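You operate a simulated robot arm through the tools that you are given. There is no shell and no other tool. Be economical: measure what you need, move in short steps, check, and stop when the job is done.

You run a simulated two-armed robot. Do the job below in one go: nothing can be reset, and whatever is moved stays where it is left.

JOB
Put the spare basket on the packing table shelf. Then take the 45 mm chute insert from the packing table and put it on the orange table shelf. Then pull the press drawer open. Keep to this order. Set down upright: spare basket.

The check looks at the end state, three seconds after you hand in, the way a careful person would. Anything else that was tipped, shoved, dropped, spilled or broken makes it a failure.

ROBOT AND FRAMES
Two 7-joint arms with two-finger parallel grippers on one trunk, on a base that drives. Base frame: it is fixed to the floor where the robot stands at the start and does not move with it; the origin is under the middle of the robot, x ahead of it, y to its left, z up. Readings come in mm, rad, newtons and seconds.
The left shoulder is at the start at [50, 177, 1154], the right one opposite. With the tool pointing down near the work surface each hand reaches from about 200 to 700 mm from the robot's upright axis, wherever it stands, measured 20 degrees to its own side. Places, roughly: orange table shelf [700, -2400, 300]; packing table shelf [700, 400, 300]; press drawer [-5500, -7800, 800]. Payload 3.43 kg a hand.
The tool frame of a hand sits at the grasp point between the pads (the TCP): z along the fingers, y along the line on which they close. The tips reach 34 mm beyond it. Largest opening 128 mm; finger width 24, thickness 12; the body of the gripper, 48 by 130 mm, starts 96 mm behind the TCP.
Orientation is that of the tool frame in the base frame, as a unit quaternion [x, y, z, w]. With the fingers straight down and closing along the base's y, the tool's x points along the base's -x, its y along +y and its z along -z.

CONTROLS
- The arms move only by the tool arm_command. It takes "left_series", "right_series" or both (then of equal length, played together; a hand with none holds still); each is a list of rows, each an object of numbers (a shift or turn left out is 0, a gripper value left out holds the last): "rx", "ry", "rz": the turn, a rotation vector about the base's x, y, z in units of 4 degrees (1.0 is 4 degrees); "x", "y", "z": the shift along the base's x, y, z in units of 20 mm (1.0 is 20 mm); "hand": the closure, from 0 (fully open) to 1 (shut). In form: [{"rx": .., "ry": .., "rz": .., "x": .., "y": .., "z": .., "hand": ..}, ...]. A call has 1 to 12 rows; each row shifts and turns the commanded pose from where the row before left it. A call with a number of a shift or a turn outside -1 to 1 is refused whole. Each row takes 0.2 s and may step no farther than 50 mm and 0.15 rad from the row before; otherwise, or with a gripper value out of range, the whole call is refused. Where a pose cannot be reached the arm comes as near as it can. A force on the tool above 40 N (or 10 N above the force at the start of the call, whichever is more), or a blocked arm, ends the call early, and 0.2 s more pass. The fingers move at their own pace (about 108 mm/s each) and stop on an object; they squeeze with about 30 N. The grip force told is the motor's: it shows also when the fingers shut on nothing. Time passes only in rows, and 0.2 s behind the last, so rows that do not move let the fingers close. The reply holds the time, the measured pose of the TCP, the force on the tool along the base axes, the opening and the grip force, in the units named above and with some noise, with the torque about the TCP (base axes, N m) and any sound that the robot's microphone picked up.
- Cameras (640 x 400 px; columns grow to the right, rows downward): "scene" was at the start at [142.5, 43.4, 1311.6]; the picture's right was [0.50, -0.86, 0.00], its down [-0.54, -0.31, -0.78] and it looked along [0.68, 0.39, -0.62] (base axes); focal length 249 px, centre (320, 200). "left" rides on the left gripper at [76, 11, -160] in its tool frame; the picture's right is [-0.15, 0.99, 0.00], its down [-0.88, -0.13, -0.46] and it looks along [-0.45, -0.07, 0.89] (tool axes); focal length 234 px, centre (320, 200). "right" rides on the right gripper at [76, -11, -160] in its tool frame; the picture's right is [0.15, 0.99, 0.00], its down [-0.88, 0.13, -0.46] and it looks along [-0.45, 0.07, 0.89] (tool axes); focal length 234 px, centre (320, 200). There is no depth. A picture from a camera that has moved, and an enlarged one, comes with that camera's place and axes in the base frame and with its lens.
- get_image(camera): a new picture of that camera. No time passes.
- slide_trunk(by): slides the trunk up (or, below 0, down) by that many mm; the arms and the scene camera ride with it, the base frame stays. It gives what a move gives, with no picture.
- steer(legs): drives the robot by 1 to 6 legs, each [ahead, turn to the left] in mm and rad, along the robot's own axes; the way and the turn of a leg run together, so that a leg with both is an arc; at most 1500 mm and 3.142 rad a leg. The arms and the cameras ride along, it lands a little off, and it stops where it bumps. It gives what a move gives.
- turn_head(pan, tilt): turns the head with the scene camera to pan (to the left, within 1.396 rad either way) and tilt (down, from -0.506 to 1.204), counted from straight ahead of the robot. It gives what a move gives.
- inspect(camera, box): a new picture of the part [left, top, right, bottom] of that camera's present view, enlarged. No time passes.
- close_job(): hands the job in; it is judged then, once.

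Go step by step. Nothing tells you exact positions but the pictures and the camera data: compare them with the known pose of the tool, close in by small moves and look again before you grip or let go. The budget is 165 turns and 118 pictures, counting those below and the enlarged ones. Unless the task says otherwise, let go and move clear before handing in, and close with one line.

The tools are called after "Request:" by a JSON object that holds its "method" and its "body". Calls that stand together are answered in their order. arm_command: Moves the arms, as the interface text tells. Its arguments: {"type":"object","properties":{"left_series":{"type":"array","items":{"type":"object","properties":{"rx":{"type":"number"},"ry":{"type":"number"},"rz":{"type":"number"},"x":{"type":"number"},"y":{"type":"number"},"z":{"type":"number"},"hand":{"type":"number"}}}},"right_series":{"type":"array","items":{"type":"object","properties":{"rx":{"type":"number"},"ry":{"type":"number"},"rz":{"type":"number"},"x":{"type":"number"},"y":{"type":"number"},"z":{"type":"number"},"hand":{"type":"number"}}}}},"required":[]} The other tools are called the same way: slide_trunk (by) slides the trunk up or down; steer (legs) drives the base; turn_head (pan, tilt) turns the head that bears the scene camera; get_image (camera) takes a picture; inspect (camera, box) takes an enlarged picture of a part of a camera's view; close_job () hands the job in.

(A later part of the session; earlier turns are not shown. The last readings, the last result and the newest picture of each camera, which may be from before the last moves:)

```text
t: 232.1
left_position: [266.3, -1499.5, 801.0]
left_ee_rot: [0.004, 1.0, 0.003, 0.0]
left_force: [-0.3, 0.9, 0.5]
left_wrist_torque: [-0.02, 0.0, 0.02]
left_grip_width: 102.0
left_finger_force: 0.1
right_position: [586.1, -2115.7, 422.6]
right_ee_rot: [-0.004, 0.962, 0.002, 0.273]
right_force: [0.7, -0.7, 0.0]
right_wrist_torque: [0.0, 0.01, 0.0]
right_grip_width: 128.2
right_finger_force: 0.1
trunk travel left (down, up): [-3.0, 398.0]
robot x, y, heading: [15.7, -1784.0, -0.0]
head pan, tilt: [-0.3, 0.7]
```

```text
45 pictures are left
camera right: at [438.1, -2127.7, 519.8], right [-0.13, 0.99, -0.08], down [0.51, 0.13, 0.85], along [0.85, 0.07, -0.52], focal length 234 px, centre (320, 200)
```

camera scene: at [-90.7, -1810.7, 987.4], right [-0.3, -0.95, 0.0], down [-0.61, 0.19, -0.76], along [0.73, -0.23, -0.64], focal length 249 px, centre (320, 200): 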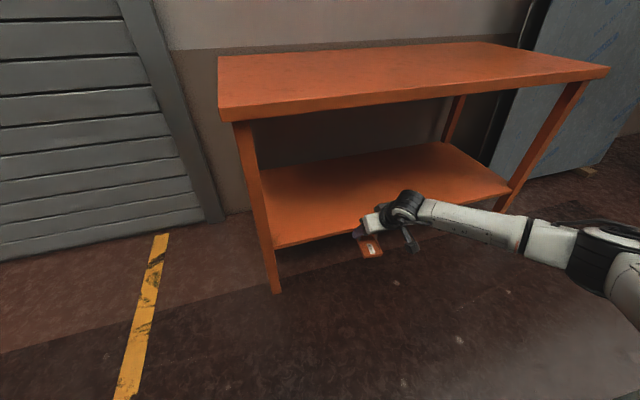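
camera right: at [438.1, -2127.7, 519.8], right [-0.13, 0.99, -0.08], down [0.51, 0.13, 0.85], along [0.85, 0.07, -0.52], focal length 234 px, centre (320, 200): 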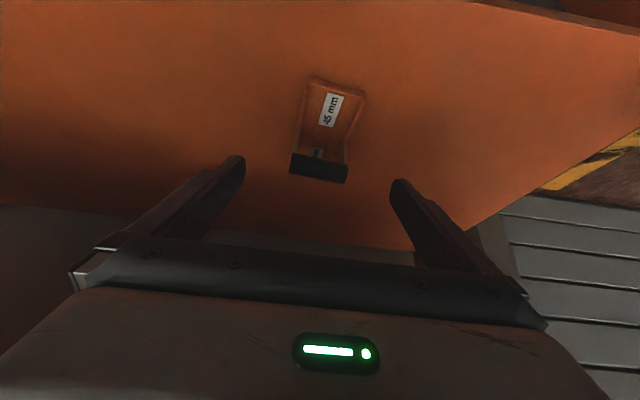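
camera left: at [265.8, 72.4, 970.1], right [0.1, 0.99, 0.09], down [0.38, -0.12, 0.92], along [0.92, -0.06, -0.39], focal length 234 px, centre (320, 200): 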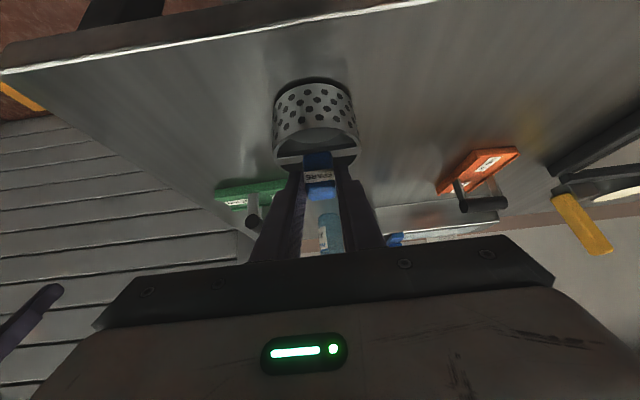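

The insert stands on the orange shelf. Now backing out, raising the trunk, and folding the right arm for travel.

Request:
{"method": "steer", "body": {"legs": [[-420, 0]]}}

Request:
{"method": "slide_trunk", "body": {"by": 322}}

Request:
{"method": "arm_command", "body": {"right_series": [{"z": 1, "ry": 0.6}, {"z": 1, "ry": 0.6}, {"z": 1, "ry": 0.6}, {"z": 1, "ry": 0.6}, {"z": 1, "ry": 0.6, "x": -1}, {"z": 1, "ry": 0.6, "x": -1}, {"z": 1, "ry": 0.6, "x": -1}, {"z": 1, "ry": 0.6, "x": -1}, {"z": 1, "ry": 0.6, "x": -1}, {"z": 1, "ry": 0.6, "x": -1}, {"z": 1, "ry": 0.6, "x": -1}, {"z": 1, "ry": 0.6, "x": -1}]}}

Request:
{"method": "arm_command", "body": {"right_series": [{"z": 1, "x": -1}, {"z": 1, "x": -1}, {"z": 1, "x": -1}, {"z": 1, "x": -1}, {"z": 1, "x": -1}, {"z": 1, "x": -1}, {"z": 1, "x": -1}, {"z": 1, "x": -1}, {"x": -1}, {"x": -1}, {}]}}

Request:
{"method": "turn_head", "body": {"pan": -1.3, "tilt": 0.3}}

Request:
{"method": "get_image", "body": {"camera": "scene"}}

```text
t: 234.6
left_position: [-147.8, -1497.5, 801.4]
left_ee_rot: [0.005, 1.0, 0.003, 0.0]
left_force: [-0.7, 0.4, -0.3]
left_wrist_torque: [-0.01, 0.01, 0.01]
left_grip_width: 102.6
left_finger_force: 0.1
right_position: [171.3, -2116.6, 421.2]
right_ee_rot: [-0.003, 0.962, 0.001, 0.272]
right_force: [0.3, 0.0, 0.4]
right_wrist_torque: [0.0, 0.0, -0.01]
right_grip_width: 128.0
right_finger_force: 0.1
trunk travel left (down, up): [-3.0, 398.0]
robot x, y, heading: [-397.9, -1782.2, 0.0]
head pan, tilt: [-0.3, 0.7]
```

```text
t: 237.8
left_position: [-147.0, -1497.6, 1121.6]
left_ee_rot: [0.006, 1.0, 0.002, 0.0]
left_force: [0.4, 0.4, -0.2]
left_wrist_torque: [-0.02, -0.02, -0.01]
left_grip_width: 102.4
left_finger_force: 0.1
right_position: [171.6, -2115.7, 744.7]
right_ee_rot: [-0.003, 0.962, 0.001, 0.272]
right_force: [-0.3, -0.5, -0.9]
right_wrist_torque: [-0.01, -0.01, -0.01]
right_grip_width: 128.1
right_finger_force: 0.1
trunk travel left (down, up): [-325.0, 76.0]
robot x, y, heading: [-401.1, -1788.6, -0.002]
head pan, tilt: [-0.3, 0.7]
```

```text
t: 240.4
left_position: [-147.0, -1496.9, 1122.6]
left_ee_rot: [0.005, 1.0, 0.002, -0.001]
left_force: [0.0, 0.6, -0.1]
left_wrist_torque: [-0.03, 0.01, 0.0]
left_grip_width: 102.3
left_finger_force: 0.0
right_position: [11.3, -2114.8, 985.4]
right_ee_rot: [-0.003, 1.0, 0.002, 0.026]
right_force: [0.3, 0.8, 0.5]
right_wrist_torque: [0.01, 0.0, 0.01]
right_grip_width: 127.8
right_finger_force: 0.1
trunk travel left (down, up): [-325.0, 76.0]
robot x, y, heading: [-399.7, -1784.4, -0.005]
head pan, tilt: [-0.3, 0.7]
```

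```text
t: 242.8
left_position: [-147.0, -1498.8, 1123.5]
left_ee_rot: [0.006, 1.0, 0.002, 0.0]
left_force: [0.1, -0.1, 1.0]
left_wrist_torque: [0.0, 0.03, -0.02]
left_grip_width: 102.4
left_finger_force: 0.0
right_position: [-182.2, -2103.0, 1140.4]
right_ee_rot: [-0.004, 1.0, 0.002, 0.025]
right_force: [0.5, -0.1, -0.3]
right_wrist_torque: [0.02, 0.0, 0.02]
right_grip_width: 128.2
right_finger_force: 0.1
right hand out of reach, approached as far as the arm can: row 9, 10
trunk travel left (down, up): [-325.0, 76.0]
robot x, y, heading: [-396.3, -1785.9, -0.003]
head pan, tilt: [-0.3, 0.7]
```

```text
t: 244.1
left_position: [-148.2, -1498.1, 1122.8]
left_ee_rot: [0.005, 1.0, 0.003, 0.0]
left_force: [0.7, 0.6, -0.3]
left_wrist_torque: [0.01, 0.0, -0.01]
left_grip_width: 102.5
left_finger_force: 0.1
right_position: [-181.9, -2102.8, 1140.6]
right_ee_rot: [-0.001, 1.0, 0.002, 0.025]
right_force: [-0.6, -0.4, 0.3]
right_wrist_torque: [0.02, 0.02, -0.02]
right_grip_width: 128.0
right_finger_force: 0.0
trunk travel left (down, up): [-325.0, 76.0]
robot x, y, heading: [-397.5, -1787.1, -0.002]
head pan, tilt: [-1.3, 0.3]
```

```text
44 pictures are left
camera scene: at [-306.0, -1874.8, 1345.5], right [-0.96, -0.26, 0.0], down [-0.08, 0.29, -0.96], along [0.25, -0.92, -0.3], focal length 249 px, centre (320, 200)
```

scene: 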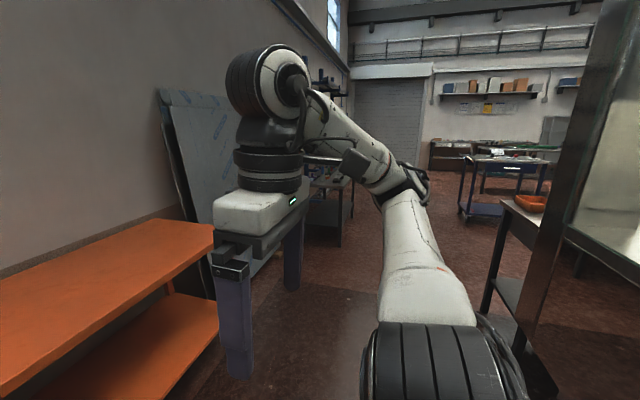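

Path ahead (-y) is open between the counter and the orange table. Driving with a slight offset to stay clear of both, then looking again.

Request:
{"method": "steer", "body": {"legs": [[0, -1.3], [500, 0], [0, -0.27], [1400, 0]]}}

Request:
{"method": "turn_head", "body": {"pan": -0.5, "tilt": 0.25}}

Request:
{"method": "get_image", "body": {"camera": "scene"}}

```text
t: 247.8
left_position: [-36.9, -1963.7, 1115.3]
left_ee_rot: [0.611, 0.792, 0.0, -0.008]
left_force: [0.0, 0.5, -0.1]
left_wrist_torque: [-0.02, -0.01, -0.03]
left_grip_width: 102.3
left_finger_force: 0.2
right_position: [-618.0, -2091.4, 1136.7]
right_ee_rot: [0.603, 0.798, -0.018, 0.0]
right_force: [0.3, 0.4, 0.5]
right_wrist_torque: [-0.01, -0.02, 0.0]
right_grip_width: 128.2
right_finger_force: 0.0
trunk travel left (down, up): [-325.0, 76.0]
robot x, y, heading: [-391.7, -1785.2, -1.284]
head pan, tilt: [-1.3, 0.3]
stopped in leg 1: the robot was blocked; the commanded pose is now the measured one
```

```text
t: 248.9
left_position: [-35.6, -1967.5, 1113.2]
left_ee_rot: [0.612, 0.791, 0.0, -0.01]
left_force: [0.7, 0.0, 0.7]
left_wrist_torque: [-0.01, 0.01, -0.03]
left_grip_width: 102.3
left_finger_force: 0.0
right_position: [-618.1, -2092.2, 1137.1]
right_ee_rot: [0.605, 0.796, -0.018, 0.003]
right_force: [0.6, -0.5, 1.1]
right_wrist_torque: [0.04, -0.01, 0.03]
right_grip_width: 127.9
right_finger_force: 0.1
trunk travel left (down, up): [-325.0, 76.0]
robot x, y, heading: [-391.3, -1789.5, -1.286]
head pan, tilt: [-0.499, 0.25]
```

```text
43 pictures are left
camera scene: at [-371.9, -1956.5, 1348.2], right [-0.98, 0.22, 0.02], down [0.03, 0.25, -0.97], along [-0.21, -0.94, -0.25], focal length 249 px, centre (320, 200)
```

scene: 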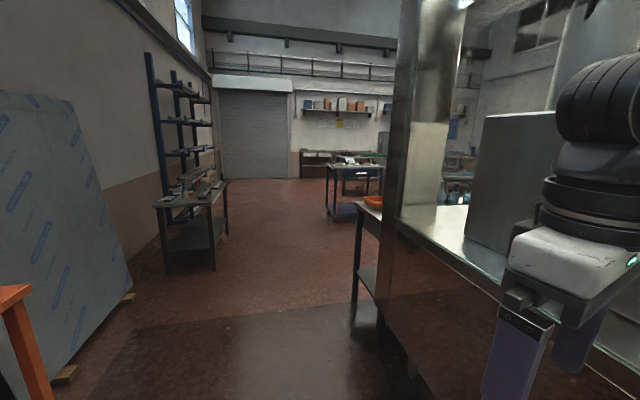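

The right elbow touches the glass partition (x≈-950). Turning back left, shifting further toward +x, then heading -y.

Request:
{"method": "steer", "body": {"legs": [[0, 0.38], [330, 0], [0, -0.66], [1400, 0]]}}

Request:
{"method": "turn_head", "body": {"pan": -0.5, "tilt": 0.25}}

Request:
{"method": "get_image", "body": {"camera": "scene"}}

```text
t: 260.6
left_position: [105.4, -3696.4, 1123.2]
left_ee_rot: [0.71, 0.705, 0.003, 0.003]
left_force: [-0.3, -0.3, 0.1]
left_wrist_torque: [-0.01, -0.01, 0.01]
left_grip_width: 102.2
left_finger_force: 0.0
right_position: [-491.3, -3667.7, 1135.4]
right_ee_rot: [0.705, 0.709, -0.016, 0.013]
right_force: [0.4, -0.9, -0.3]
right_wrist_torque: [0.0, -0.01, 0.0]
right_grip_width: 127.9
right_finger_force: 0.1
trunk travel left (down, up): [-325.0, 76.0]
robot x, y, heading: [-176.7, -3445.2, -1.558]
head pan, tilt: [-0.499, 0.25]
```

```text
t: 261.2
left_position: [104.7, -3697.2, 1122.5]
left_ee_rot: [0.71, 0.704, 0.001, 0.003]
left_force: [0.0, 0.5, 0.6]
left_wrist_torque: [-0.01, -0.05, 0.06]
left_grip_width: 102.1
left_finger_force: 0.1
right_position: [-492.2, -3666.6, 1136.0]
right_ee_rot: [0.704, 0.71, -0.016, 0.013]
right_force: [0.2, -0.2, 0.5]
right_wrist_torque: [-0.03, -0.03, -0.04]
right_grip_width: 128.2
right_finger_force: 0.1
trunk travel left (down, up): [-325.0, 76.0]
robot x, y, heading: [-177.3, -3446.1, -1.554]
head pan, tilt: [-0.499, 0.25]
```

```text
42 pictures are left
camera scene: at [-221.8, -3597.3, 1350.2], right [-0.88, 0.47, 0.0], down [0.12, 0.22, -0.97], along [-0.45, -0.86, -0.25], focal length 249 px, centre (320, 200)
```

scene: 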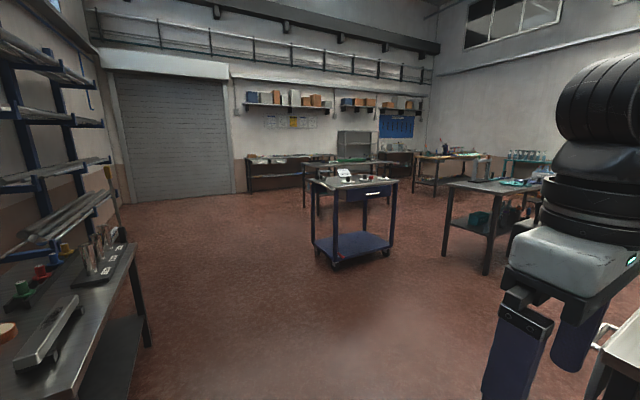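

The room is open. The press should be near column 428, row 158; enlarging.

Request:
{"method": "inspect", "body": {"camera": "scene", "box": [330, 100, 550, 240]}}

```text
2.86 times, centred on (440, 170) of scene
camera zoom: at [-221.8, -3597.3, 1350.2], right [-0.88, 0.47, 0.0], down [0.12, 0.22, -0.97], along [-0.45, -0.86, -0.25], focal length 712 px, centre (-23, 286)
```

zoom: 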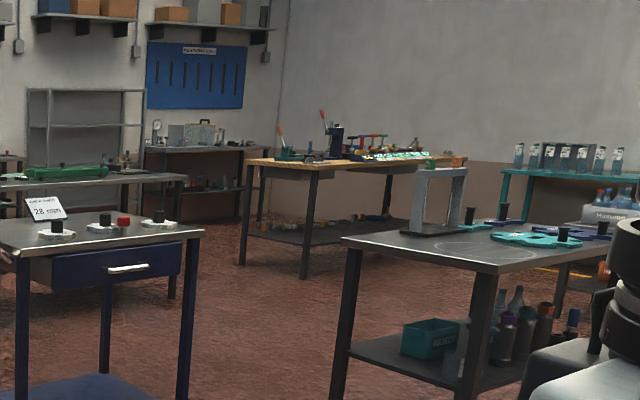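

Plan: pass left of the blue cart at x≈-490 down to y≈-6850, then turn west and look for the press.

Request:
{"method": "steer", "body": {"legs": [[0, -0.22], [1500, 0], [0, 0.2], [1500, 0], [450, 0], [0, -1.45]]}}

Request:
{"method": "turn_head", "body": {"pan": 0.0, "tilt": 0.3}}

Request:
{"method": "get_image", "body": {"camera": "scene"}}

```text
t: 283.1
left_position: [-686.6, -7201.8, 1121.6]
left_ee_rot: [0.998, 0.063, -0.001, 0.002]
left_force: [-0.6, -0.2, 0.0]
left_wrist_torque: [-0.01, 0.0, 0.0]
left_grip_width: 102.2
left_finger_force: 0.0
right_position: [-737.7, -6606.4, 1136.5]
right_ee_rot: [0.997, 0.07, -0.021, -0.001]
right_force: [-0.3, -0.5, -0.3]
right_wrist_torque: [-0.04, -0.02, 0.02]
right_grip_width: 127.7
right_finger_force: 0.1
trunk travel left (down, up): [-325.0, 76.0]
robot x, y, heading: [-476.9, -6887.1, -2.99]
head pan, tilt: [-0.499, 0.25]
```

```text
t: 284.1
left_position: [-686.3, -7201.1, 1123.2]
left_ee_rot: [0.998, 0.062, -0.001, 0.003]
left_force: [-0.6, 0.2, -0.1]
left_wrist_torque: [-0.03, 0.01, -0.03]
left_grip_width: 102.2
left_finger_force: 0.0
right_position: [-736.8, -6606.2, 1137.4]
right_ee_rot: [0.997, 0.071, -0.021, 0.0]
right_force: [0.0, -0.2, -0.1]
right_wrist_torque: [0.02, -0.03, -0.01]
right_grip_width: 127.9
right_finger_force: 0.1
trunk travel left (down, up): [-325.0, 76.0]
robot x, y, heading: [-476.9, -6888.6, -2.993]
head pan, tilt: [0.0, 0.3]
```

```text
40 pictures are left
camera scene: at [-638.8, -6911.9, 1345.5], right [-0.15, 0.99, 0.0], down [0.29, 0.04, -0.96], along [-0.94, -0.14, -0.3], focal length 249 px, centre (320, 200)
```

scene: 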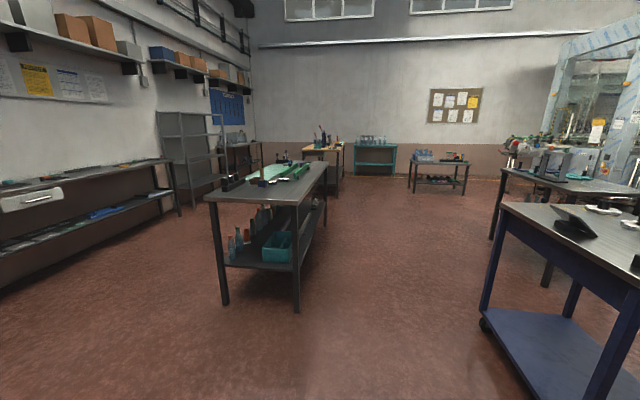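

The wooden bench ahead at column 320 should carry the press. Driving west along y≈-6650, between the middle table and cart.

Request:
{"method": "steer", "body": {"legs": [[0, -0.24], [1500, 0], [1400, 0]]}}

Request:
{"method": "turn_head", "body": {"pan": 0.4, "tilt": 0.35}}

Request:
{"method": "get_image", "body": {"camera": "scene"}}

```text
t: 298.9
left_position: [-3653.0, -6872.7, 1122.9]
left_ee_rot: [0.998, -0.058, -0.001, 0.002]
left_force: [-0.7, 0.0, 0.2]
left_wrist_torque: [0.0, -0.02, -0.01]
left_grip_width: 102.5
left_finger_force: 0.1
right_position: [-3559.1, -6283.0, 1137.1]
right_ee_rot: [0.999, -0.05, -0.021, -0.005]
right_force: [-0.7, 0.5, 0.4]
right_wrist_torque: [0.01, 0.0, 0.01]
right_grip_width: 128.2
right_finger_force: 0.0
trunk travel left (down, up): [-325.0, 76.0]
robot x, y, heading: [-3372.9, -6618.6, 3.047]
head pan, tilt: [0.0, 0.3]
```

```text
t: 299.8
left_position: [-3652.4, -6873.0, 1122.7]
left_ee_rot: [0.998, -0.058, -0.001, 0.003]
left_force: [0.0, -0.1, -0.1]
left_wrist_torque: [0.0, 0.03, -0.03]
left_grip_width: 102.5
left_finger_force: 0.0
right_position: [-3560.3, -6282.3, 1136.8]
right_ee_rot: [0.999, -0.05, -0.021, -0.004]
right_force: [0.1, 0.0, -0.1]
right_wrist_torque: [0.0, 0.0, -0.01]
right_grip_width: 128.2
right_finger_force: 0.0
trunk travel left (down, up): [-325.0, 76.0]
robot x, y, heading: [-3371.4, -6618.0, 3.051]
head pan, tilt: [0.4, 0.351]
```

```text
39 pictures are left
camera scene: at [-3532.7, -6639.3, 1340.8], right [-0.3, 0.95, 0.0], down [0.33, 0.1, -0.94], along [-0.9, -0.28, -0.34], focal length 249 px, centre (320, 200)
```

scene: 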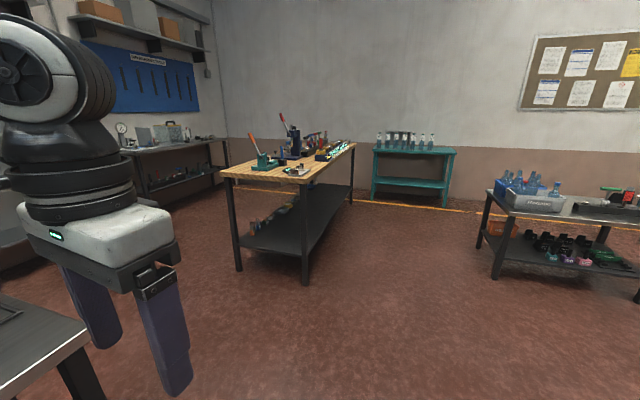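

Request:
{"method": "inspect", "body": {"camera": "scene", "box": [210, 100, 370, 220]}}

```text
3.33 times, centred on (290, 160) of scene
camera zoom: at [-3532.7, -6639.3, 1340.8], right [-0.3, 0.95, 0.0], down [0.33, 0.1, -0.94], along [-0.9, -0.28, -0.34], focal length 830 px, centre (420, 333)
```

zoom: 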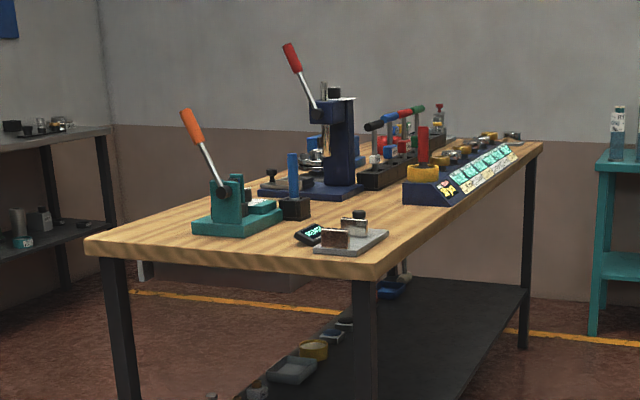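

The bench holds a green hand press near [-5650,-7860] and a blue arbor press behind. I'll drive around the middle table's end to face the bench.

Request:
{"method": "steer", "body": {"legs": [[850, 0], [0, 0.9], [650, 0]]}}

Request:
{"method": "turn_head", "body": {"pan": 0.0, "tilt": 0.45}}

Request:
{"method": "get_image", "body": {"camera": "scene"}}

```text
t: 309.9
left_position: [-4656.6, -7398.2, 1122.0]
left_ee_rot: [0.925, 0.379, 0.001, 0.002]
left_force: [-0.5, -0.3, -0.4]
left_wrist_torque: [0.01, -0.01, 0.0]
left_grip_width: 102.6
left_finger_force: 0.0
right_position: [-5056.8, -6956.7, 1135.1]
right_ee_rot: [0.922, 0.386, -0.02, 0.006]
right_force: [0.1, -0.6, 0.2]
right_wrist_torque: [0.0, -0.01, 0.01]
right_grip_width: 128.1
right_finger_force: 0.1
trunk travel left (down, up): [-325.0, 76.0]
robot x, y, heading: [-4675.3, -7021.1, -2.339]
head pan, tilt: [0.4, 0.351]
```

```text
t: 310.8
left_position: [-4656.2, -7399.0, 1122.6]
left_ee_rot: [0.926, 0.379, -0.001, 0.003]
left_force: [0.3, -0.6, 0.4]
left_wrist_torque: [-0.01, 0.02, 0.01]
left_grip_width: 102.2
left_finger_force: 0.0
right_position: [-5056.7, -6955.8, 1136.6]
right_ee_rot: [0.922, 0.386, -0.021, 0.006]
right_force: [0.3, -0.1, 0.2]
right_wrist_torque: [-0.01, -0.02, 0.02]
right_grip_width: 128.1
right_finger_force: 0.1
trunk travel left (down, up): [-325.0, 76.0]
robot x, y, heading: [-4677.7, -7018.4, -2.345]
head pan, tilt: [0.0, 0.45]
```

```text
37 pictures are left
camera scene: at [-4793.2, -7137.2, 1331.6], right [-0.72, 0.7, 0.0], down [0.3, 0.31, -0.9], along [-0.63, -0.65, -0.44], focal length 249 px, centre (320, 200)
```

scene: 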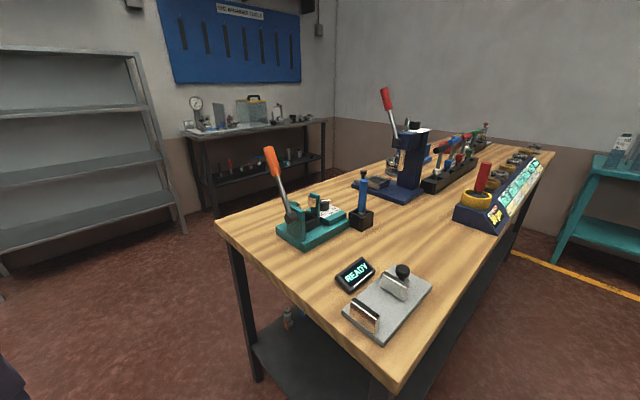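

Enlarging the bench items to find the drawer.

Request:
{"method": "inspect", "body": {"camera": "scene", "box": [250, 220, 450, 360]}}

Request:
{"method": "inspect", "body": {"camera": "scene", "box": [330, 80, 490, 220]}}

Request:
{"method": "inspect", "body": {"camera": "scene", "box": [250, 130, 390, 250]}}

```text
2.86 times, centred on (350, 290) of scene
camera zoom: at [-4793.2, -7137.2, 1331.6], right [-0.72, 0.7, 0.0], down [0.3, 0.31, -0.9], along [-0.63, -0.65, -0.44], focal length 712 px, centre (234, -57)
```

zoom: 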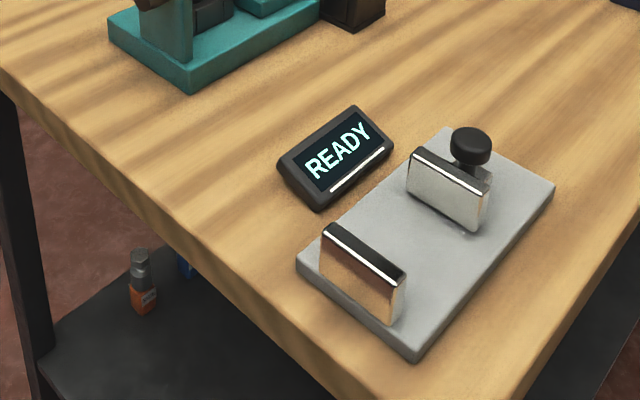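

```text
2.86 times, centred on (410, 150) of scene
camera zoom: at [-4793.2, -7137.2, 1331.6], right [-0.72, 0.7, 0.0], down [0.3, 0.31, -0.9], along [-0.63, -0.65, -0.44], focal length 712 px, centre (63, 343)
```

zoom: 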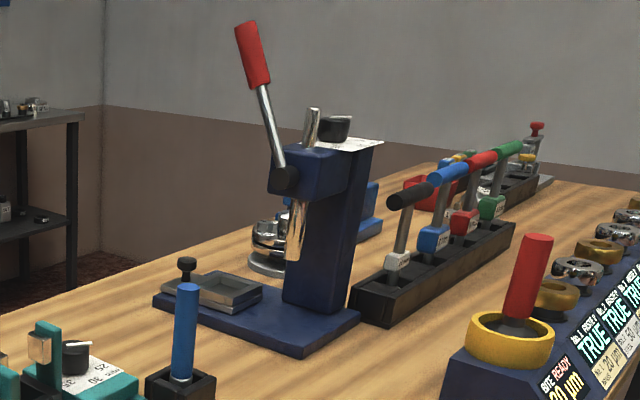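

```text
3.33 times, centred on (320, 190) of scene
camera zoom: at [-4793.2, -7137.2, 1331.6], right [-0.72, 0.7, 0.0], down [0.3, 0.31, -0.9], along [-0.63, -0.65, -0.44], focal length 830 px, centre (320, 233)
```

zoom: 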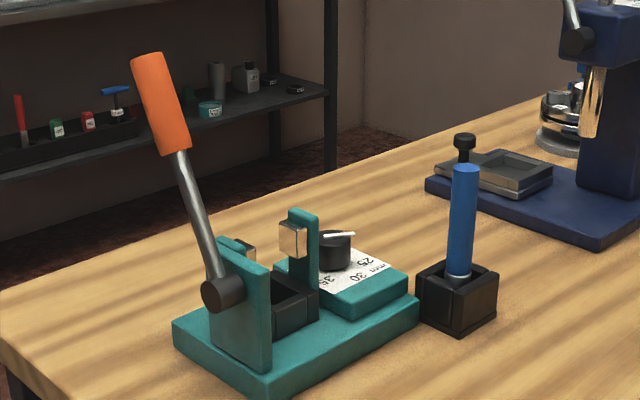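

The blue arbor press has a grey tray with a black knob at its -y end on its base: that is the press drawer, opening toward -y. I'll drive round to the bench's far (-y) side.

Request:
{"method": "steer", "body": {"legs": [[-250, 0], [0, 0.774], [1500, 0], [330, 0], [0, -1.571]]}}

Request:
{"method": "turn_head", "body": {"pan": -0.4, "tilt": 0.4}}

Request:
{"method": "get_image", "body": {"camera": "scene"}}

```text
t: 327.1
left_position: [-4746.9, -8944.4, 1122.7]
left_ee_rot: [1.0, 0.004, -0.001, 0.003]
left_force: [-0.7, 0.4, 0.0]
left_wrist_torque: [0.02, -0.01, 0.01]
left_grip_width: 102.4
left_finger_force: 0.0
right_position: [-4727.8, -8347.2, 1136.0]
right_ee_rot: [1.0, 0.012, -0.02, -0.003]
right_force: [-0.2, -0.3, 0.1]
right_wrist_torque: [0.01, 0.0, -0.04]
right_grip_width: 128.0
right_finger_force: 0.1
trunk travel left (down, up): [-325.0, 76.0]
robot x, y, heading: [-4502.8, -8659.1, -3.109]
head pan, tilt: [0.0, 0.45]
```

```text
t: 328.0
left_position: [-4746.6, -8945.2, 1122.7]
left_ee_rot: [1.0, 0.005, -0.001, 0.002]
left_force: [0.3, 0.8, 0.1]
left_wrist_torque: [-0.01, 0.01, -0.01]
left_grip_width: 102.4
left_finger_force: 0.0
right_position: [-4728.7, -8346.9, 1136.0]
right_ee_rot: [1.0, 0.014, -0.021, -0.003]
right_force: [-0.9, -0.9, 0.3]
right_wrist_torque: [-0.01, 0.03, 0.0]
right_grip_width: 127.9
right_finger_force: 0.1
trunk travel left (down, up): [-325.0, 76.0]
robot x, y, heading: [-4501.1, -8657.6, -3.11]
head pan, tilt: [-0.4, 0.4]
```

```text
33 pictures are left
camera scene: at [-4658.6, -8626.2, 1336.2], right [0.36, 0.93, 0.0], down [0.36, -0.14, -0.92], along [-0.86, 0.33, -0.39], focal length 249 px, centre (320, 200)
```

scene: 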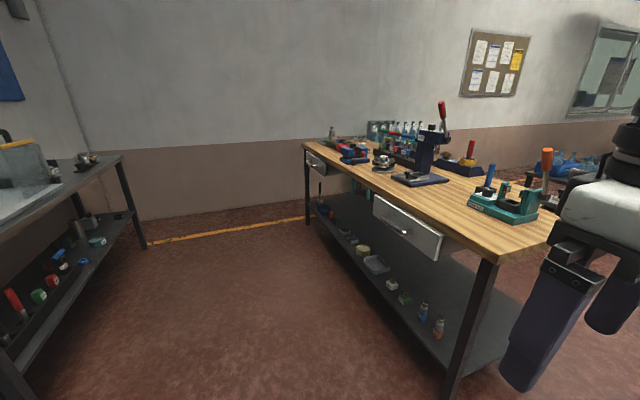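

There is a white drawer in the bench's side at about [-5460,-7880,740], matching the given place, plus another one farther. Enlarging.

Request:
{"method": "inspect", "body": {"camera": "scene", "box": [350, 150, 480, 280]}}

Request:
{"method": "inspect", "body": {"camera": "scene", "box": [280, 110, 440, 210]}}

```text
3.08 times, centred on (415, 215) of scene
camera zoom: at [-4658.6, -8626.2, 1336.2], right [0.36, 0.93, 0.0], down [0.36, -0.14, -0.92], along [-0.86, 0.33, -0.39], focal length 767 px, centre (28, 154)
```

zoom: 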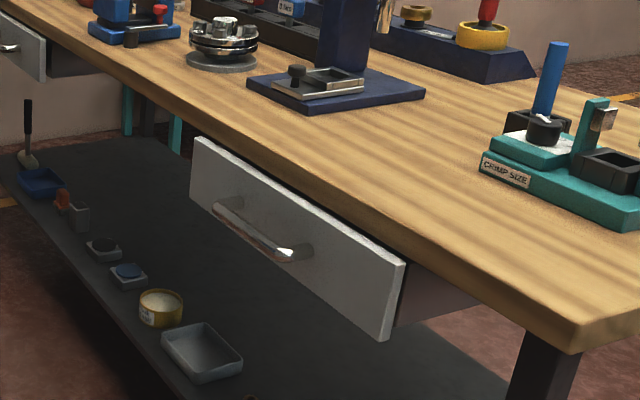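

```text
4.00 times, centred on (360, 160) of scene
camera zoom: at [-4658.6, -8626.2, 1336.2], right [0.36, 0.93, 0.0], down [0.36, -0.14, -0.92], along [-0.86, 0.33, -0.39], focal length 997 px, centre (160, 360)
```

zoom: 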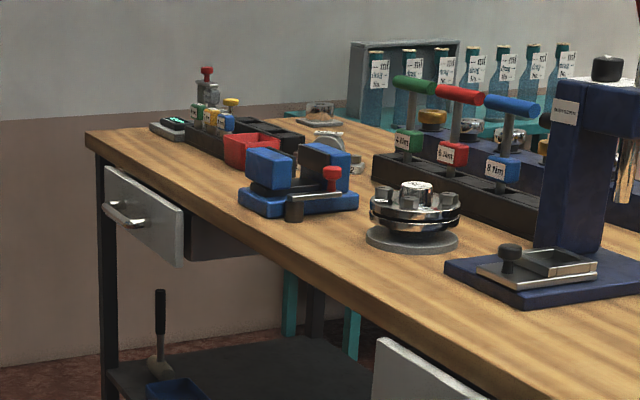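

The near bench drawer with a bar pull is the press drawer. Driving west along the bench and turning to face it (+y), with the handle on the right-hand side.

Request:
{"method": "steer", "body": {"legs": [[1240, 0], [0, -1.6]]}}

Request:
{"method": "turn_head", "body": {"pan": -0.3, "tilt": 0.6}}

Request:
{"method": "get_image", "body": {"camera": "scene"}}

```text
t: 338.2
left_position: [-6012.9, -8436.7, 1122.7]
left_ee_rot: [-0.695, 0.719, 0.002, -0.001]
left_force: [0.9, 0.8, 0.6]
left_wrist_torque: [0.01, 0.03, -0.05]
left_grip_width: 102.5
left_finger_force: 0.1
right_position: [-5419.6, -8480.0, 1136.0]
right_ee_rot: [-0.7, 0.714, 0.013, 0.017]
right_force: [-0.3, 0.4, -0.2]
right_wrist_torque: [0.0, -0.03, -0.06]
right_grip_width: 127.9
right_finger_force: 0.1
trunk travel left (down, up): [-325.0, 76.0]
robot x, y, heading: [-5734.9, -8697.4, 1.559]
head pan, tilt: [-0.4, 0.4]
```

```text
t: 338.9
left_position: [-6013.7, -8436.5, 1124.0]
left_ee_rot: [-0.695, 0.719, 0.003, -0.001]
left_force: [-0.3, -0.7, -0.1]
left_wrist_torque: [-0.03, 0.01, 0.0]
left_grip_width: 102.5
left_finger_force: 0.0
right_position: [-5418.5, -8481.0, 1136.0]
right_ee_rot: [-0.701, 0.713, 0.013, 0.017]
right_force: [1.1, -0.3, 0.6]
right_wrist_torque: [-0.01, 0.03, -0.01]
right_grip_width: 127.9
right_finger_force: 0.0
trunk travel left (down, up): [-325.0, 76.0]
robot x, y, heading: [-5738.1, -8695.4, 1.561]
head pan, tilt: [-0.3, 0.6]
```

```text
30 pictures are left
camera scene: at [-5711.1, -8540.3, 1318.1], right [0.95, -0.31, 0.0], down [-0.17, -0.54, -0.83], along [0.25, 0.79, -0.56], focal length 249 px, centre (320, 200)
```

scene: 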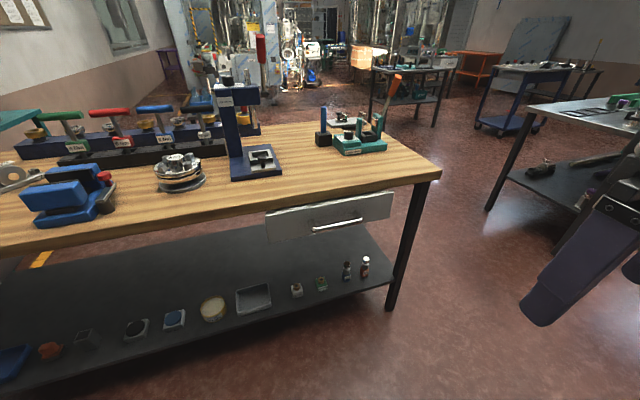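

Triangulated handle: about [-5461,-7948,788]; the bench top is near z 920, so I need a forward-pointing hand closing vertically. Lowering the trunk 200 mm and rolling the right hand 90°.

Request:
{"method": "slide_trunk", "body": {"by": -200}}

Request:
{"method": "arm_command", "body": {"right_series": [{"rz": 1, "y": 0.8}, {"rz": 1, "y": 0.8}, {"rz": 1, "y": 0.8}, {"rz": 1, "y": 0.8}, {"rz": 1, "y": 0.8}, {"rz": 1, "y": 0.8}, {"rz": 1, "y": 0.8}, {"rz": 1, "y": 0.8}, {"rz": 1, "y": 0.8}, {"rz": 1, "y": 0.8}, {"rz": 1, "y": 0.8}, {"rz": 1, "y": 0.8}]}}

Request:
{"method": "arm_command", "body": {"right_series": [{"rz": 1, "y": 0.5}, {"rz": 1, "y": 0.5}, {"rz": 1, "y": 0.5}, {"rz": 1, "y": 0.5}, {"rz": 1, "y": 0.5}, {"rz": 1}, {"rz": 1}, {"rz": 1}, {"rz": 1}, {"rz": 1}, {"rz": 0.5}]}}

```text
t: 341.1
left_position: [-6012.8, -8435.4, 923.4]
left_ee_rot: [-0.695, 0.719, 0.003, 0.0]
left_force: [0.1, 0.1, -0.6]
left_wrist_torque: [0.02, 0.0, -0.03]
left_grip_width: 102.2
left_finger_force: 0.0
right_position: [-5417.0, -8481.6, 936.8]
right_ee_rot: [-0.701, 0.713, 0.013, 0.016]
right_force: [0.6, 0.5, 0.4]
right_wrist_torque: [0.01, -0.03, 0.01]
right_grip_width: 127.9
right_finger_force: 0.0
trunk travel left (down, up): [-125.0, 276.0]
robot x, y, heading: [-5734.0, -8695.9, 1.558]
head pan, tilt: [-0.3, 0.6]
```

```text
t: 343.7
left_position: [-6013.3, -8435.2, 922.6]
left_ee_rot: [-0.695, 0.719, 0.003, -0.001]
left_force: [-0.8, 0.2, -0.1]
left_wrist_torque: [0.0, 0.03, -0.01]
left_grip_width: 102.3
left_finger_force: 0.0
right_position: [-5449.5, -8307.4, 929.0]
right_ee_rot: [0.93, -0.367, -0.018, -0.01]
right_force: [0.6, -0.3, -0.3]
right_wrist_torque: [-0.01, 0.02, 0.02]
right_grip_width: 128.0
right_finger_force: 0.0
right hand out of reach, approached as far as the arm can: row 11, 12
trunk travel left (down, up): [-125.0, 276.0]
robot x, y, heading: [-5737.3, -8694.2, 1.56]
head pan, tilt: [-0.3, 0.6]
```

```text
t: 346.1
left_position: [-6013.4, -8436.3, 923.1]
left_ee_rot: [-0.695, 0.719, 0.002, -0.001]
left_force: [-0.2, -0.3, 0.0]
left_wrist_torque: [0.01, 0.03, 0.02]
left_grip_width: 102.1
left_finger_force: 0.1
right_position: [-5595.3, -8402.7, 895.7]
right_ee_rot: [1.0, -0.01, -0.02, -0.003]
right_force: [0.1, 0.7, 0.2]
right_wrist_torque: [0.02, 0.03, 0.01]
right_grip_width: 127.8
right_finger_force: 0.0
right hand out of reach, approached as far as the arm can: row 1, 2, 3, 4, 5, 6, 7, 8, 9, 10, 11
trunk travel left (down, up): [-125.0, 276.0]
robot x, y, heading: [-5738.2, -8695.9, 1.566]
head pan, tilt: [-0.3, 0.6]
```

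Rolled 90°, but displaced inward (near a limit). Trying to tilt forward while extending toward the handle.

Request:
{"method": "arm_command", "body": {"right_series": [{"rx": 1, "y": 0.7, "x": 0.3}, {"rx": 1, "y": 0.7, "x": 0.3}, {"rx": 1, "y": 0.7, "x": 0.3}, {"rx": 1, "y": 0.7, "x": 0.3}, {"rx": 1, "y": 0.7, "x": 0.3}, {"rx": 1, "y": 0.7, "x": 0.3}, {"rx": 1, "y": 0.7, "x": 0.3}, {"rx": 1, "y": 0.7, "x": 0.3}, {"rx": 1, "y": 0.7, "x": 0.3}, {"rx": 1, "y": 0.7, "x": 0.3}, {"rx": 1, "y": 0.7, "x": 0.3}, {"rx": 1, "y": 0.7, "x": 0.3}]}}

Request:
{"method": "get_image", "body": {"camera": "scene"}}

```text
t: 348.7
left_position: [-6013.3, -8436.1, 922.9]
left_ee_rot: [-0.694, 0.72, 0.003, -0.001]
left_force: [0.5, -1.1, 0.1]
left_wrist_torque: [0.01, -0.03, -0.01]
left_grip_width: 102.4
left_finger_force: 0.0
right_position: [-5614.1, -8351.8, 906.0]
right_ee_rot: [0.95, -0.009, -0.024, -0.312]
right_force: [-0.1, -0.2, -0.4]
right_wrist_torque: [0.0, -0.04, -0.02]
right_grip_width: 128.3
right_finger_force: 0.0
right hand out of reach, approached as far as the arm can: row 1, 2, 3, 4, 5, 6, 7, 8, 9, 10, 11
trunk travel left (down, up): [-125.0, 276.0]
robot x, y, heading: [-5733.8, -8693.9, 1.563]
head pan, tilt: [-0.3, 0.6]
```

```text
29 pictures are left
camera scene: at [-5710.9, -8540.2, 1118.0], right [0.95, -0.31, 0.0], down [-0.17, -0.54, -0.82], along [0.25, 0.79, -0.57], focal length 249 px, centre (320, 200)
```

scene: 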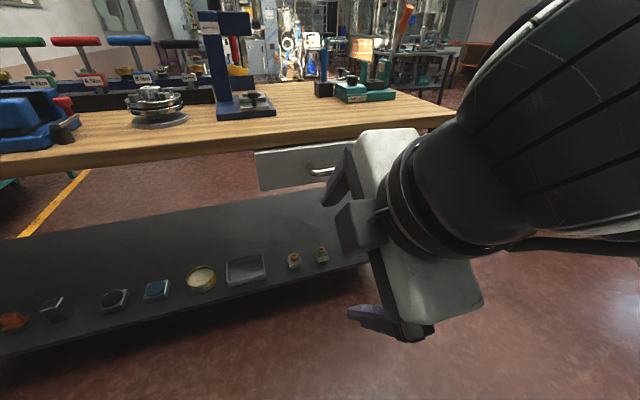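

This roll direction is at a joint limit. I'll unwind and roll the other way.

Request:
{"method": "arm_command", "body": {"right_series": [{"rx": -1, "x": 0.5}, {"rx": -1, "x": 0.5}, {"rx": -1, "x": 0.5}, {"rx": -1, "x": 0.5}, {"rx": -1, "x": 0.5}, {"rx": -1, "x": 0.5}, {"rx": -1, "x": 0.5}, {"rx": -1, "x": 0.5}, {"rx": -1, "x": 0.5}, {"rz": -1, "x": 0.5}, {"rz": -1, "x": 0.5}, {"rz": -1}]}}

Request:
{"method": "arm_command", "body": {"right_series": [{"rz": -1}, {"rz": -1}, {"rz": -1}, {"rz": -1}, {"rz": -1}, {"rz": -1}, {"rz": -1}, {"rz": -1}, {"rz": -1}, {"rz": -1}, {"rz": -1}, {"rz": -1}]}}

Request:
{"method": "arm_command", "body": {"right_series": [{"rz": -1}, {"rz": -1}, {"rz": -1}, {"rz": -1}, {"rz": -1}, {"rz": -1}, {"rz": -1}, {"rz": -1}, {"rz": -1}, {"rz": -1}, {"rz": -1}, {"rz": -1}]}}

Request:
{"method": "arm_command", "body": {"right_series": [{"rz": -1}, {"rz": -1}, {"rz": -1}, {"rz": -1}, {"rz": -1}, {"rz": -1}, {"rz": -1}, {"rz": -1}, {"rz": -1}, {"rz": -1}, {"rz": -1}, {"rz": -1}]}}

```text
t: 351.3
left_position: [-6012.5, -8436.9, 922.9]
left_ee_rot: [-0.695, 0.719, 0.003, -0.001]
left_force: [-0.3, -0.3, 0.0]
left_wrist_torque: [-0.03, -0.01, 0.02]
left_grip_width: 102.5
left_finger_force: 0.0
right_position: [-5571.0, -8401.7, 900.9]
right_ee_rot: [0.992, -0.121, -0.02, -0.004]
right_force: [0.3, 0.4, 0.0]
right_wrist_torque: [0.02, 0.0, 0.01]
right_grip_width: 128.2
right_finger_force: 0.0
right hand out of reach, approached as far as the arm can: row 2, 5, 6, 7, 8, 9
trunk travel left (down, up): [-125.0, 276.0]
robot x, y, heading: [-5736.4, -8690.2, 1.56]
head pan, tilt: [-0.3, 0.6]
```

```text
t: 353.9
left_position: [-6013.6, -8436.2, 922.6]
left_ee_rot: [-0.695, 0.719, 0.002, -0.001]
left_force: [0.1, -0.3, -0.1]
left_wrist_torque: [0.02, 0.01, -0.02]
left_grip_width: 102.6
left_finger_force: 0.0
right_position: [-5571.2, -8401.7, 900.1]
right_ee_rot: [0.857, -0.514, -0.017, -0.012]
right_force: [0.2, 0.1, -0.4]
right_wrist_torque: [0.01, 0.01, 0.0]
right_grip_width: 128.3
right_finger_force: 0.2
trunk travel left (down, up): [-125.0, 276.0]
robot x, y, heading: [-5736.8, -8697.4, 1.558]
head pan, tilt: [-0.3, 0.6]
```

```text
t: 356.5
left_position: [-6013.9, -8435.8, 923.5]
left_ee_rot: [-0.695, 0.719, 0.002, -0.001]
left_force: [0.4, 0.1, -0.5]
left_wrist_torque: [0.02, -0.03, -0.01]
left_grip_width: 102.2
left_finger_force: 0.0
right_position: [-5570.7, -8402.1, 899.7]
right_ee_rot: [-0.574, 0.819, 0.01, 0.018]
right_force: [0.5, 0.6, -0.1]
right_wrist_torque: [0.0, 0.02, 0.01]
right_grip_width: 128.0
right_finger_force: 0.1
trunk travel left (down, up): [-125.0, 276.0]
robot x, y, heading: [-5736.2, -8697.2, 1.557]
head pan, tilt: [-0.3, 0.6]
```

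```text
t: 359.1
left_position: [-6013.4, -8435.2, 922.5]
left_ee_rot: [-0.696, 0.718, 0.003, -0.001]
left_force: [-0.4, 0.0, 0.8]
left_wrist_torque: [0.01, 0.03, 0.0]
left_grip_width: 102.4
left_finger_force: 0.1
right_position: [-5570.2, -8401.7, 900.2]
right_ee_rot: [-0.191, 0.981, 0.003, 0.021]
right_force: [0.6, 0.1, -0.7]
right_wrist_torque: [-0.05, 0.03, -0.03]
right_grip_width: 128.0
right_finger_force: 0.0
trunk travel left (down, up): [-125.0, 276.0]
robot x, y, heading: [-5731.9, -8692.3, 1.559]
head pan, tilt: [-0.3, 0.6]
```

The other roll direction works without limits. Finishing the roll, then tilting forward while extending.

Request:
{"method": "arm_command", "body": {"right_series": [{"rz": -1, "x": 0.5}, {"rz": -1, "x": 0.5}, {"rz": -1, "x": 0.5}, {"rz": -1, "x": 0.5}, {"rz": -1, "x": 0.5}, {"rz": -0.5, "x": 0.5}, {"rx": 1, "y": 1, "x": 0.4}, {"rx": 1, "y": 1, "x": 0.4}, {"rx": 1, "y": 1, "x": 0.4}, {"rx": 1, "y": 1, "x": 0.4}, {"rx": 1, "y": 1, "x": 0.4}, {"rx": 1, "y": 1}]}}

Request:
{"method": "arm_command", "body": {"right_series": [{"rx": 1, "y": 1}, {"rx": 1, "y": 1}, {"rx": 1, "y": 1}, {"rx": 1, "y": 1}, {"rx": 1, "y": 1}, {"rx": 1, "y": 0.5}, {"rx": 1, "y": 0.5}, {"rx": 1}, {"rx": 1}, {}]}}

Request:
{"method": "get_image", "body": {"camera": "scene"}}

Request:
{"method": "get_image", "body": {"camera": "right"}}

```text
t: 361.7
left_position: [-6014.0, -8435.2, 922.5]
left_ee_rot: [-0.695, 0.719, 0.003, -0.001]
left_force: [0.1, -0.3, 0.9]
left_wrist_torque: [0.01, -0.05, -0.01]
left_grip_width: 102.6
left_finger_force: 0.1
right_position: [-5470.4, -8279.3, 900.1]
right_ee_rot: [0.003, 0.978, 0.207, 0.022]
right_force: [-0.5, -0.3, 0.3]
right_wrist_torque: [-0.03, 0.03, -0.01]
right_grip_width: 128.1
right_finger_force: 0.0
trunk travel left (down, up): [-125.0, 276.0]
robot x, y, heading: [-5739.3, -8694.6, 1.557]
head pan, tilt: [-0.3, 0.6]
```

```text
t: 363.9
left_position: [-6013.8, -8436.3, 922.9]
left_ee_rot: [-0.695, 0.719, 0.003, -0.002]
left_force: [0.3, 0.2, 0.3]
left_wrist_torque: [-0.03, -0.01, -0.02]
left_grip_width: 102.5
left_finger_force: 0.0
right_position: [-5471.8, -8162.7, 900.0]
right_ee_rot: [0.009, 0.866, 0.499, 0.02]
right_force: [0.4, 0.1, 0.4]
right_wrist_torque: [-0.02, 0.03, -0.04]
right_grip_width: 128.1
right_finger_force: 0.1
trunk travel left (down, up): [-125.0, 276.0]
robot x, y, heading: [-5735.3, -8699.4, 1.561]
head pan, tilt: [-0.3, 0.6]
```

```text
28 pictures are left
camera scene: at [-5711.1, -8540.3, 1118.0], right [0.95, -0.31, 0.0], down [-0.17, -0.54, -0.83], along [0.25, 0.79, -0.56], focal length 249 px, centre (320, 200)
```

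scene: 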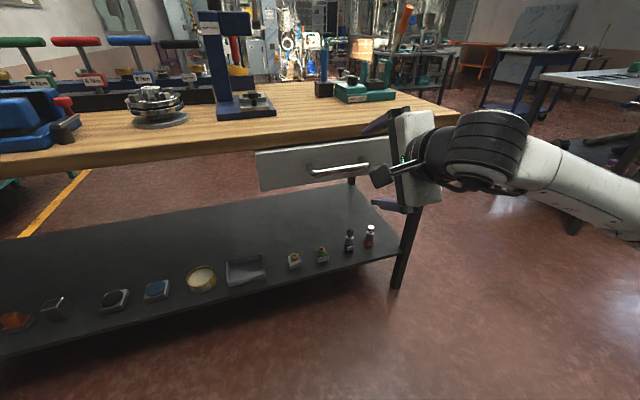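

```text
27 pictures are left
camera right: at [-5553.7, -8302.9, 969.4], right [-0.15, 0.5, 0.85], down [0.86, -0.36, 0.36], along [0.49, 0.79, -0.38], focal length 234 px, centre (320, 200)
```

right: 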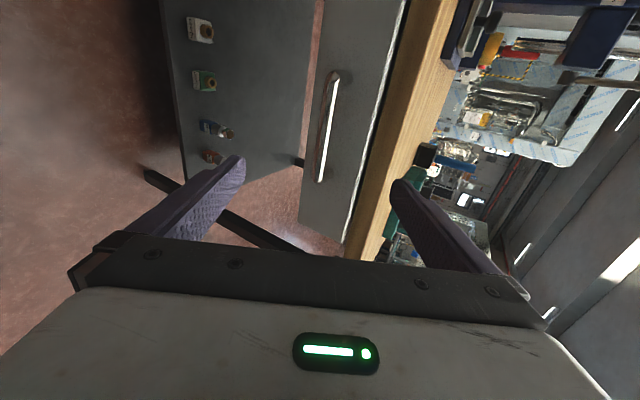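

The hand is now tilted 60° with a vertical close, and the handle triangulates to about [-5484,-7996,820]. Moving closer and partly closing the fingers.

Request:
{"method": "arm_command", "body": {"right_series": [{"y": 0.7, "z": -0.4, "x": -0.2, "hand": 0.5}, {"y": 0.7, "z": -0.4, "x": -0.2}, {"y": 0.6, "z": -0.4, "x": -0.2}, {}]}}

Request:
{"method": "inspect", "body": {"camera": "right", "box": [200, 20, 440, 240]}}

Request:
{"method": "inspect", "body": {"camera": "scene", "box": [250, 100, 450, 240]}}

```text
t: 364.9
left_position: [-6014.0, -8436.2, 923.1]
left_ee_rot: [-0.695, 0.719, 0.002, 0.0]
left_force: [0.3, -0.4, 0.1]
left_wrist_torque: [0.0, 0.03, 0.0]
left_grip_width: 102.3
left_finger_force: 0.1
right_position: [-5483.0, -8122.6, 874.8]
right_ee_rot: [0.009, 0.867, 0.498, 0.019]
right_force: [0.6, 1.4, -0.7]
right_wrist_torque: [0.0, 0.03, -0.02]
right_grip_width: 63.9
right_finger_force: 0.0
trunk travel left (down, up): [-125.0, 276.0]
robot x, y, heading: [-5737.8, -8694.0, 1.557]
head pan, tilt: [-0.3, 0.6]
```

```text
1.82 times, centred on (320, 130) of right
camera zoom: at [-5566.2, -8261.8, 945.0], right [-0.15, 0.5, 0.85], down [0.86, -0.36, 0.36], along [0.49, 0.79, -0.38], focal length 426 px, centre (320, 327)
```

zoom: 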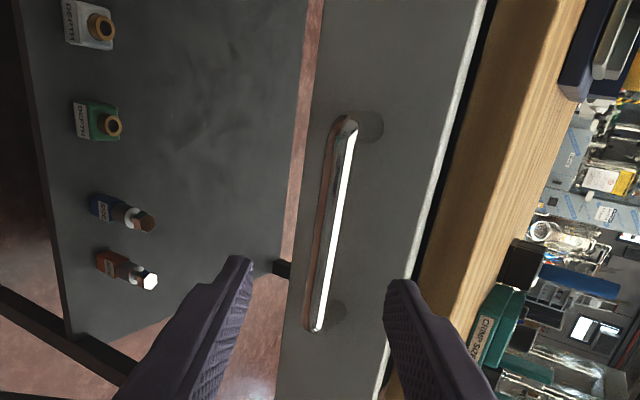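

```text
2.86 times, centred on (350, 170) of scene
camera zoom: at [-5711.1, -8540.2, 1118.0], right [0.95, -0.31, 0.0], down [-0.17, -0.54, -0.83], along [0.25, 0.79, -0.56], focal length 712 px, centre (234, 286)
```

zoom: 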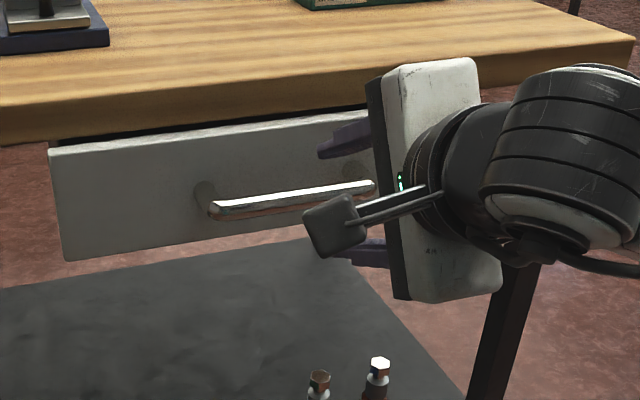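

Bar runs from x -5545 to -5376 at y≈-7954, z≈794. Driving 90 mm ahead, then a partial approach.

Request:
{"method": "steer", "body": {"legs": [[85, 0.012]]}}

Request:
{"method": "arm_command", "body": {"right_series": [{"z": -0.7, "x": 0.3}, {"z": -0.8, "x": 0.3}, {"z": -0.5}, {}]}}

Request:
{"method": "inspect", "body": {"camera": "right", "box": [200, 20, 440, 240]}}

Request:
{"method": "inspect", "body": {"camera": "scene", "box": [250, 120, 450, 260]}}

```text
t: 366.0
left_position: [-6017.1, -8356.6, 922.3]
left_ee_rot: [-0.7, 0.715, 0.003, -0.001]
left_force: [-1.4, 0.5, 1.1]
left_wrist_torque: [0.0, 0.0, -0.01]
left_grip_width: 102.4
left_finger_force: 0.0
right_position: [-5491.2, -8035.1, 875.1]
right_ee_rot: [0.003, 0.867, 0.498, 0.016]
right_force: [-0.4, 0.5, 0.7]
right_wrist_torque: [-0.01, -0.04, -0.01]
right_grip_width: 63.9
right_finger_force: 0.2
trunk travel left (down, up): [-125.0, 276.0]
robot x, y, heading: [-5737.5, -8607.6, 1.57]
head pan, tilt: [-0.3, 0.6]
```

```text
t: 367.0
left_position: [-6016.8, -8355.2, 922.4]
left_ee_rot: [-0.7, 0.714, 0.002, -0.001]
left_force: [-0.5, 1.6, 0.4]
left_wrist_torque: [0.0, -0.01, -0.01]
left_grip_width: 102.4
left_finger_force: 0.0
right_position: [-5478.5, -8034.2, 834.6]
right_ee_rot: [0.003, 0.866, 0.5, 0.017]
right_force: [-0.5, -0.8, 0.2]
right_wrist_torque: [0.0, 0.0, 0.0]
right_grip_width: 63.8
right_finger_force: 0.1
trunk travel left (down, up): [-125.0, 276.0]
robot x, y, heading: [-5736.3, -8607.8, 1.57]
head pan, tilt: [-0.3, 0.6]
```

```text
1.82 times, centred on (320, 130) of right
camera zoom: at [-5560.1, -8176.0, 904.9], right [-0.16, 0.5, 0.85], down [0.86, -0.35, 0.36], along [0.48, 0.79, -0.38], focal length 426 px, centre (320, 327)
```

zoom: 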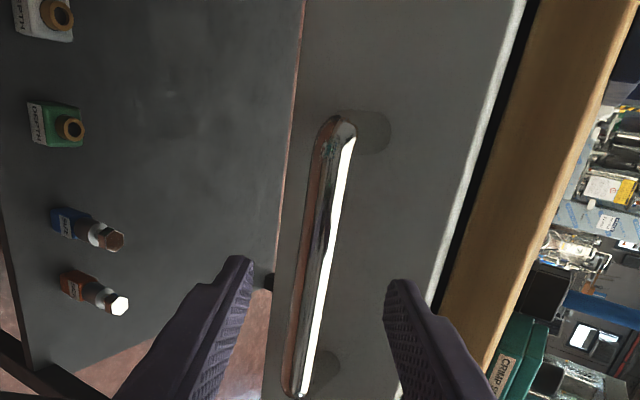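

```text
2.86 times, centred on (350, 190) of scene
camera zoom: at [-5712.8, -8456.4, 1118.0], right [0.96, -0.29, 0.0], down [-0.17, -0.54, -0.83], along [0.24, 0.79, -0.56], focal length 712 px, centre (234, 229)
```

zoom: 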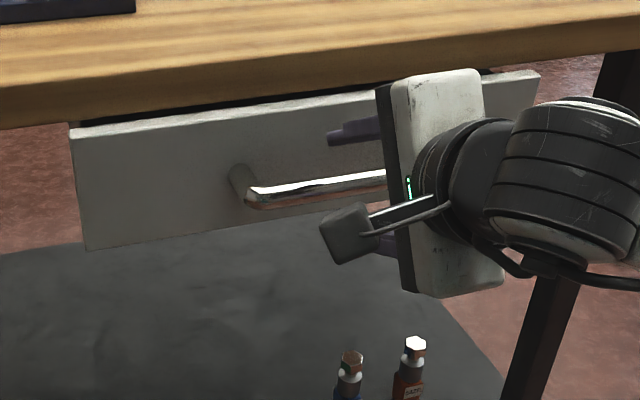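

The bar lies right on the finger axis ~98 mm ahead. Narrowing the opening to ~40 mm and advancing.

Request:
{"method": "arm_command", "body": {"right_series": [{"hand": 0.68}, {"y": 0.8, "z": -0.46}, {"y": 0.8, "z": -0.46}, {"y": 0.8, "z": -0.46}, {}]}}

Request:
{"method": "get_image", "body": {"camera": "right"}}

```text
t: 368.2
left_position: [-6016.7, -8355.8, 923.2]
left_ee_rot: [-0.699, 0.715, 0.002, -0.001]
left_force: [-0.5, -0.3, 0.1]
left_wrist_torque: [-0.01, 0.01, 0.02]
left_grip_width: 102.4
left_finger_force: 0.0
right_position: [-5478.9, -7985.7, 807.8]
right_ee_rot: [0.003, 0.866, 0.499, 0.016]
right_force: [-0.5, -0.3, 0.4]
right_wrist_torque: [0.02, 0.01, 0.02]
right_grip_width: 41.0
right_finger_force: 0.0
trunk travel left (down, up): [-125.0, 276.0]
robot x, y, heading: [-5738.4, -8609.9, 1.575]
head pan, tilt: [-0.3, 0.6]
```

```text
22 pictures are left
camera right: at [-5559.5, -8127.3, 877.0], right [-0.16, 0.5, 0.85], down [0.86, -0.35, 0.36], along [0.48, 0.79, -0.38], focal length 234 px, centre (320, 200)
```

right: 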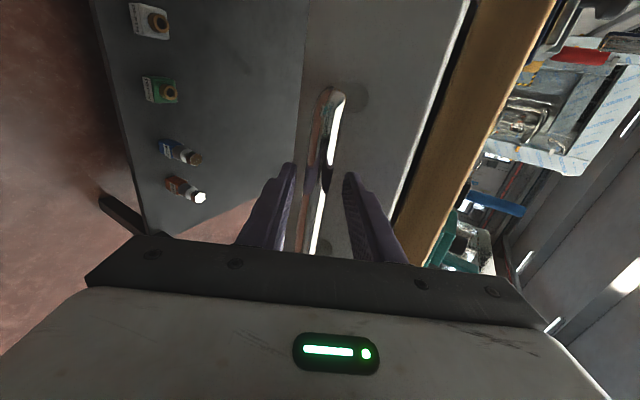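

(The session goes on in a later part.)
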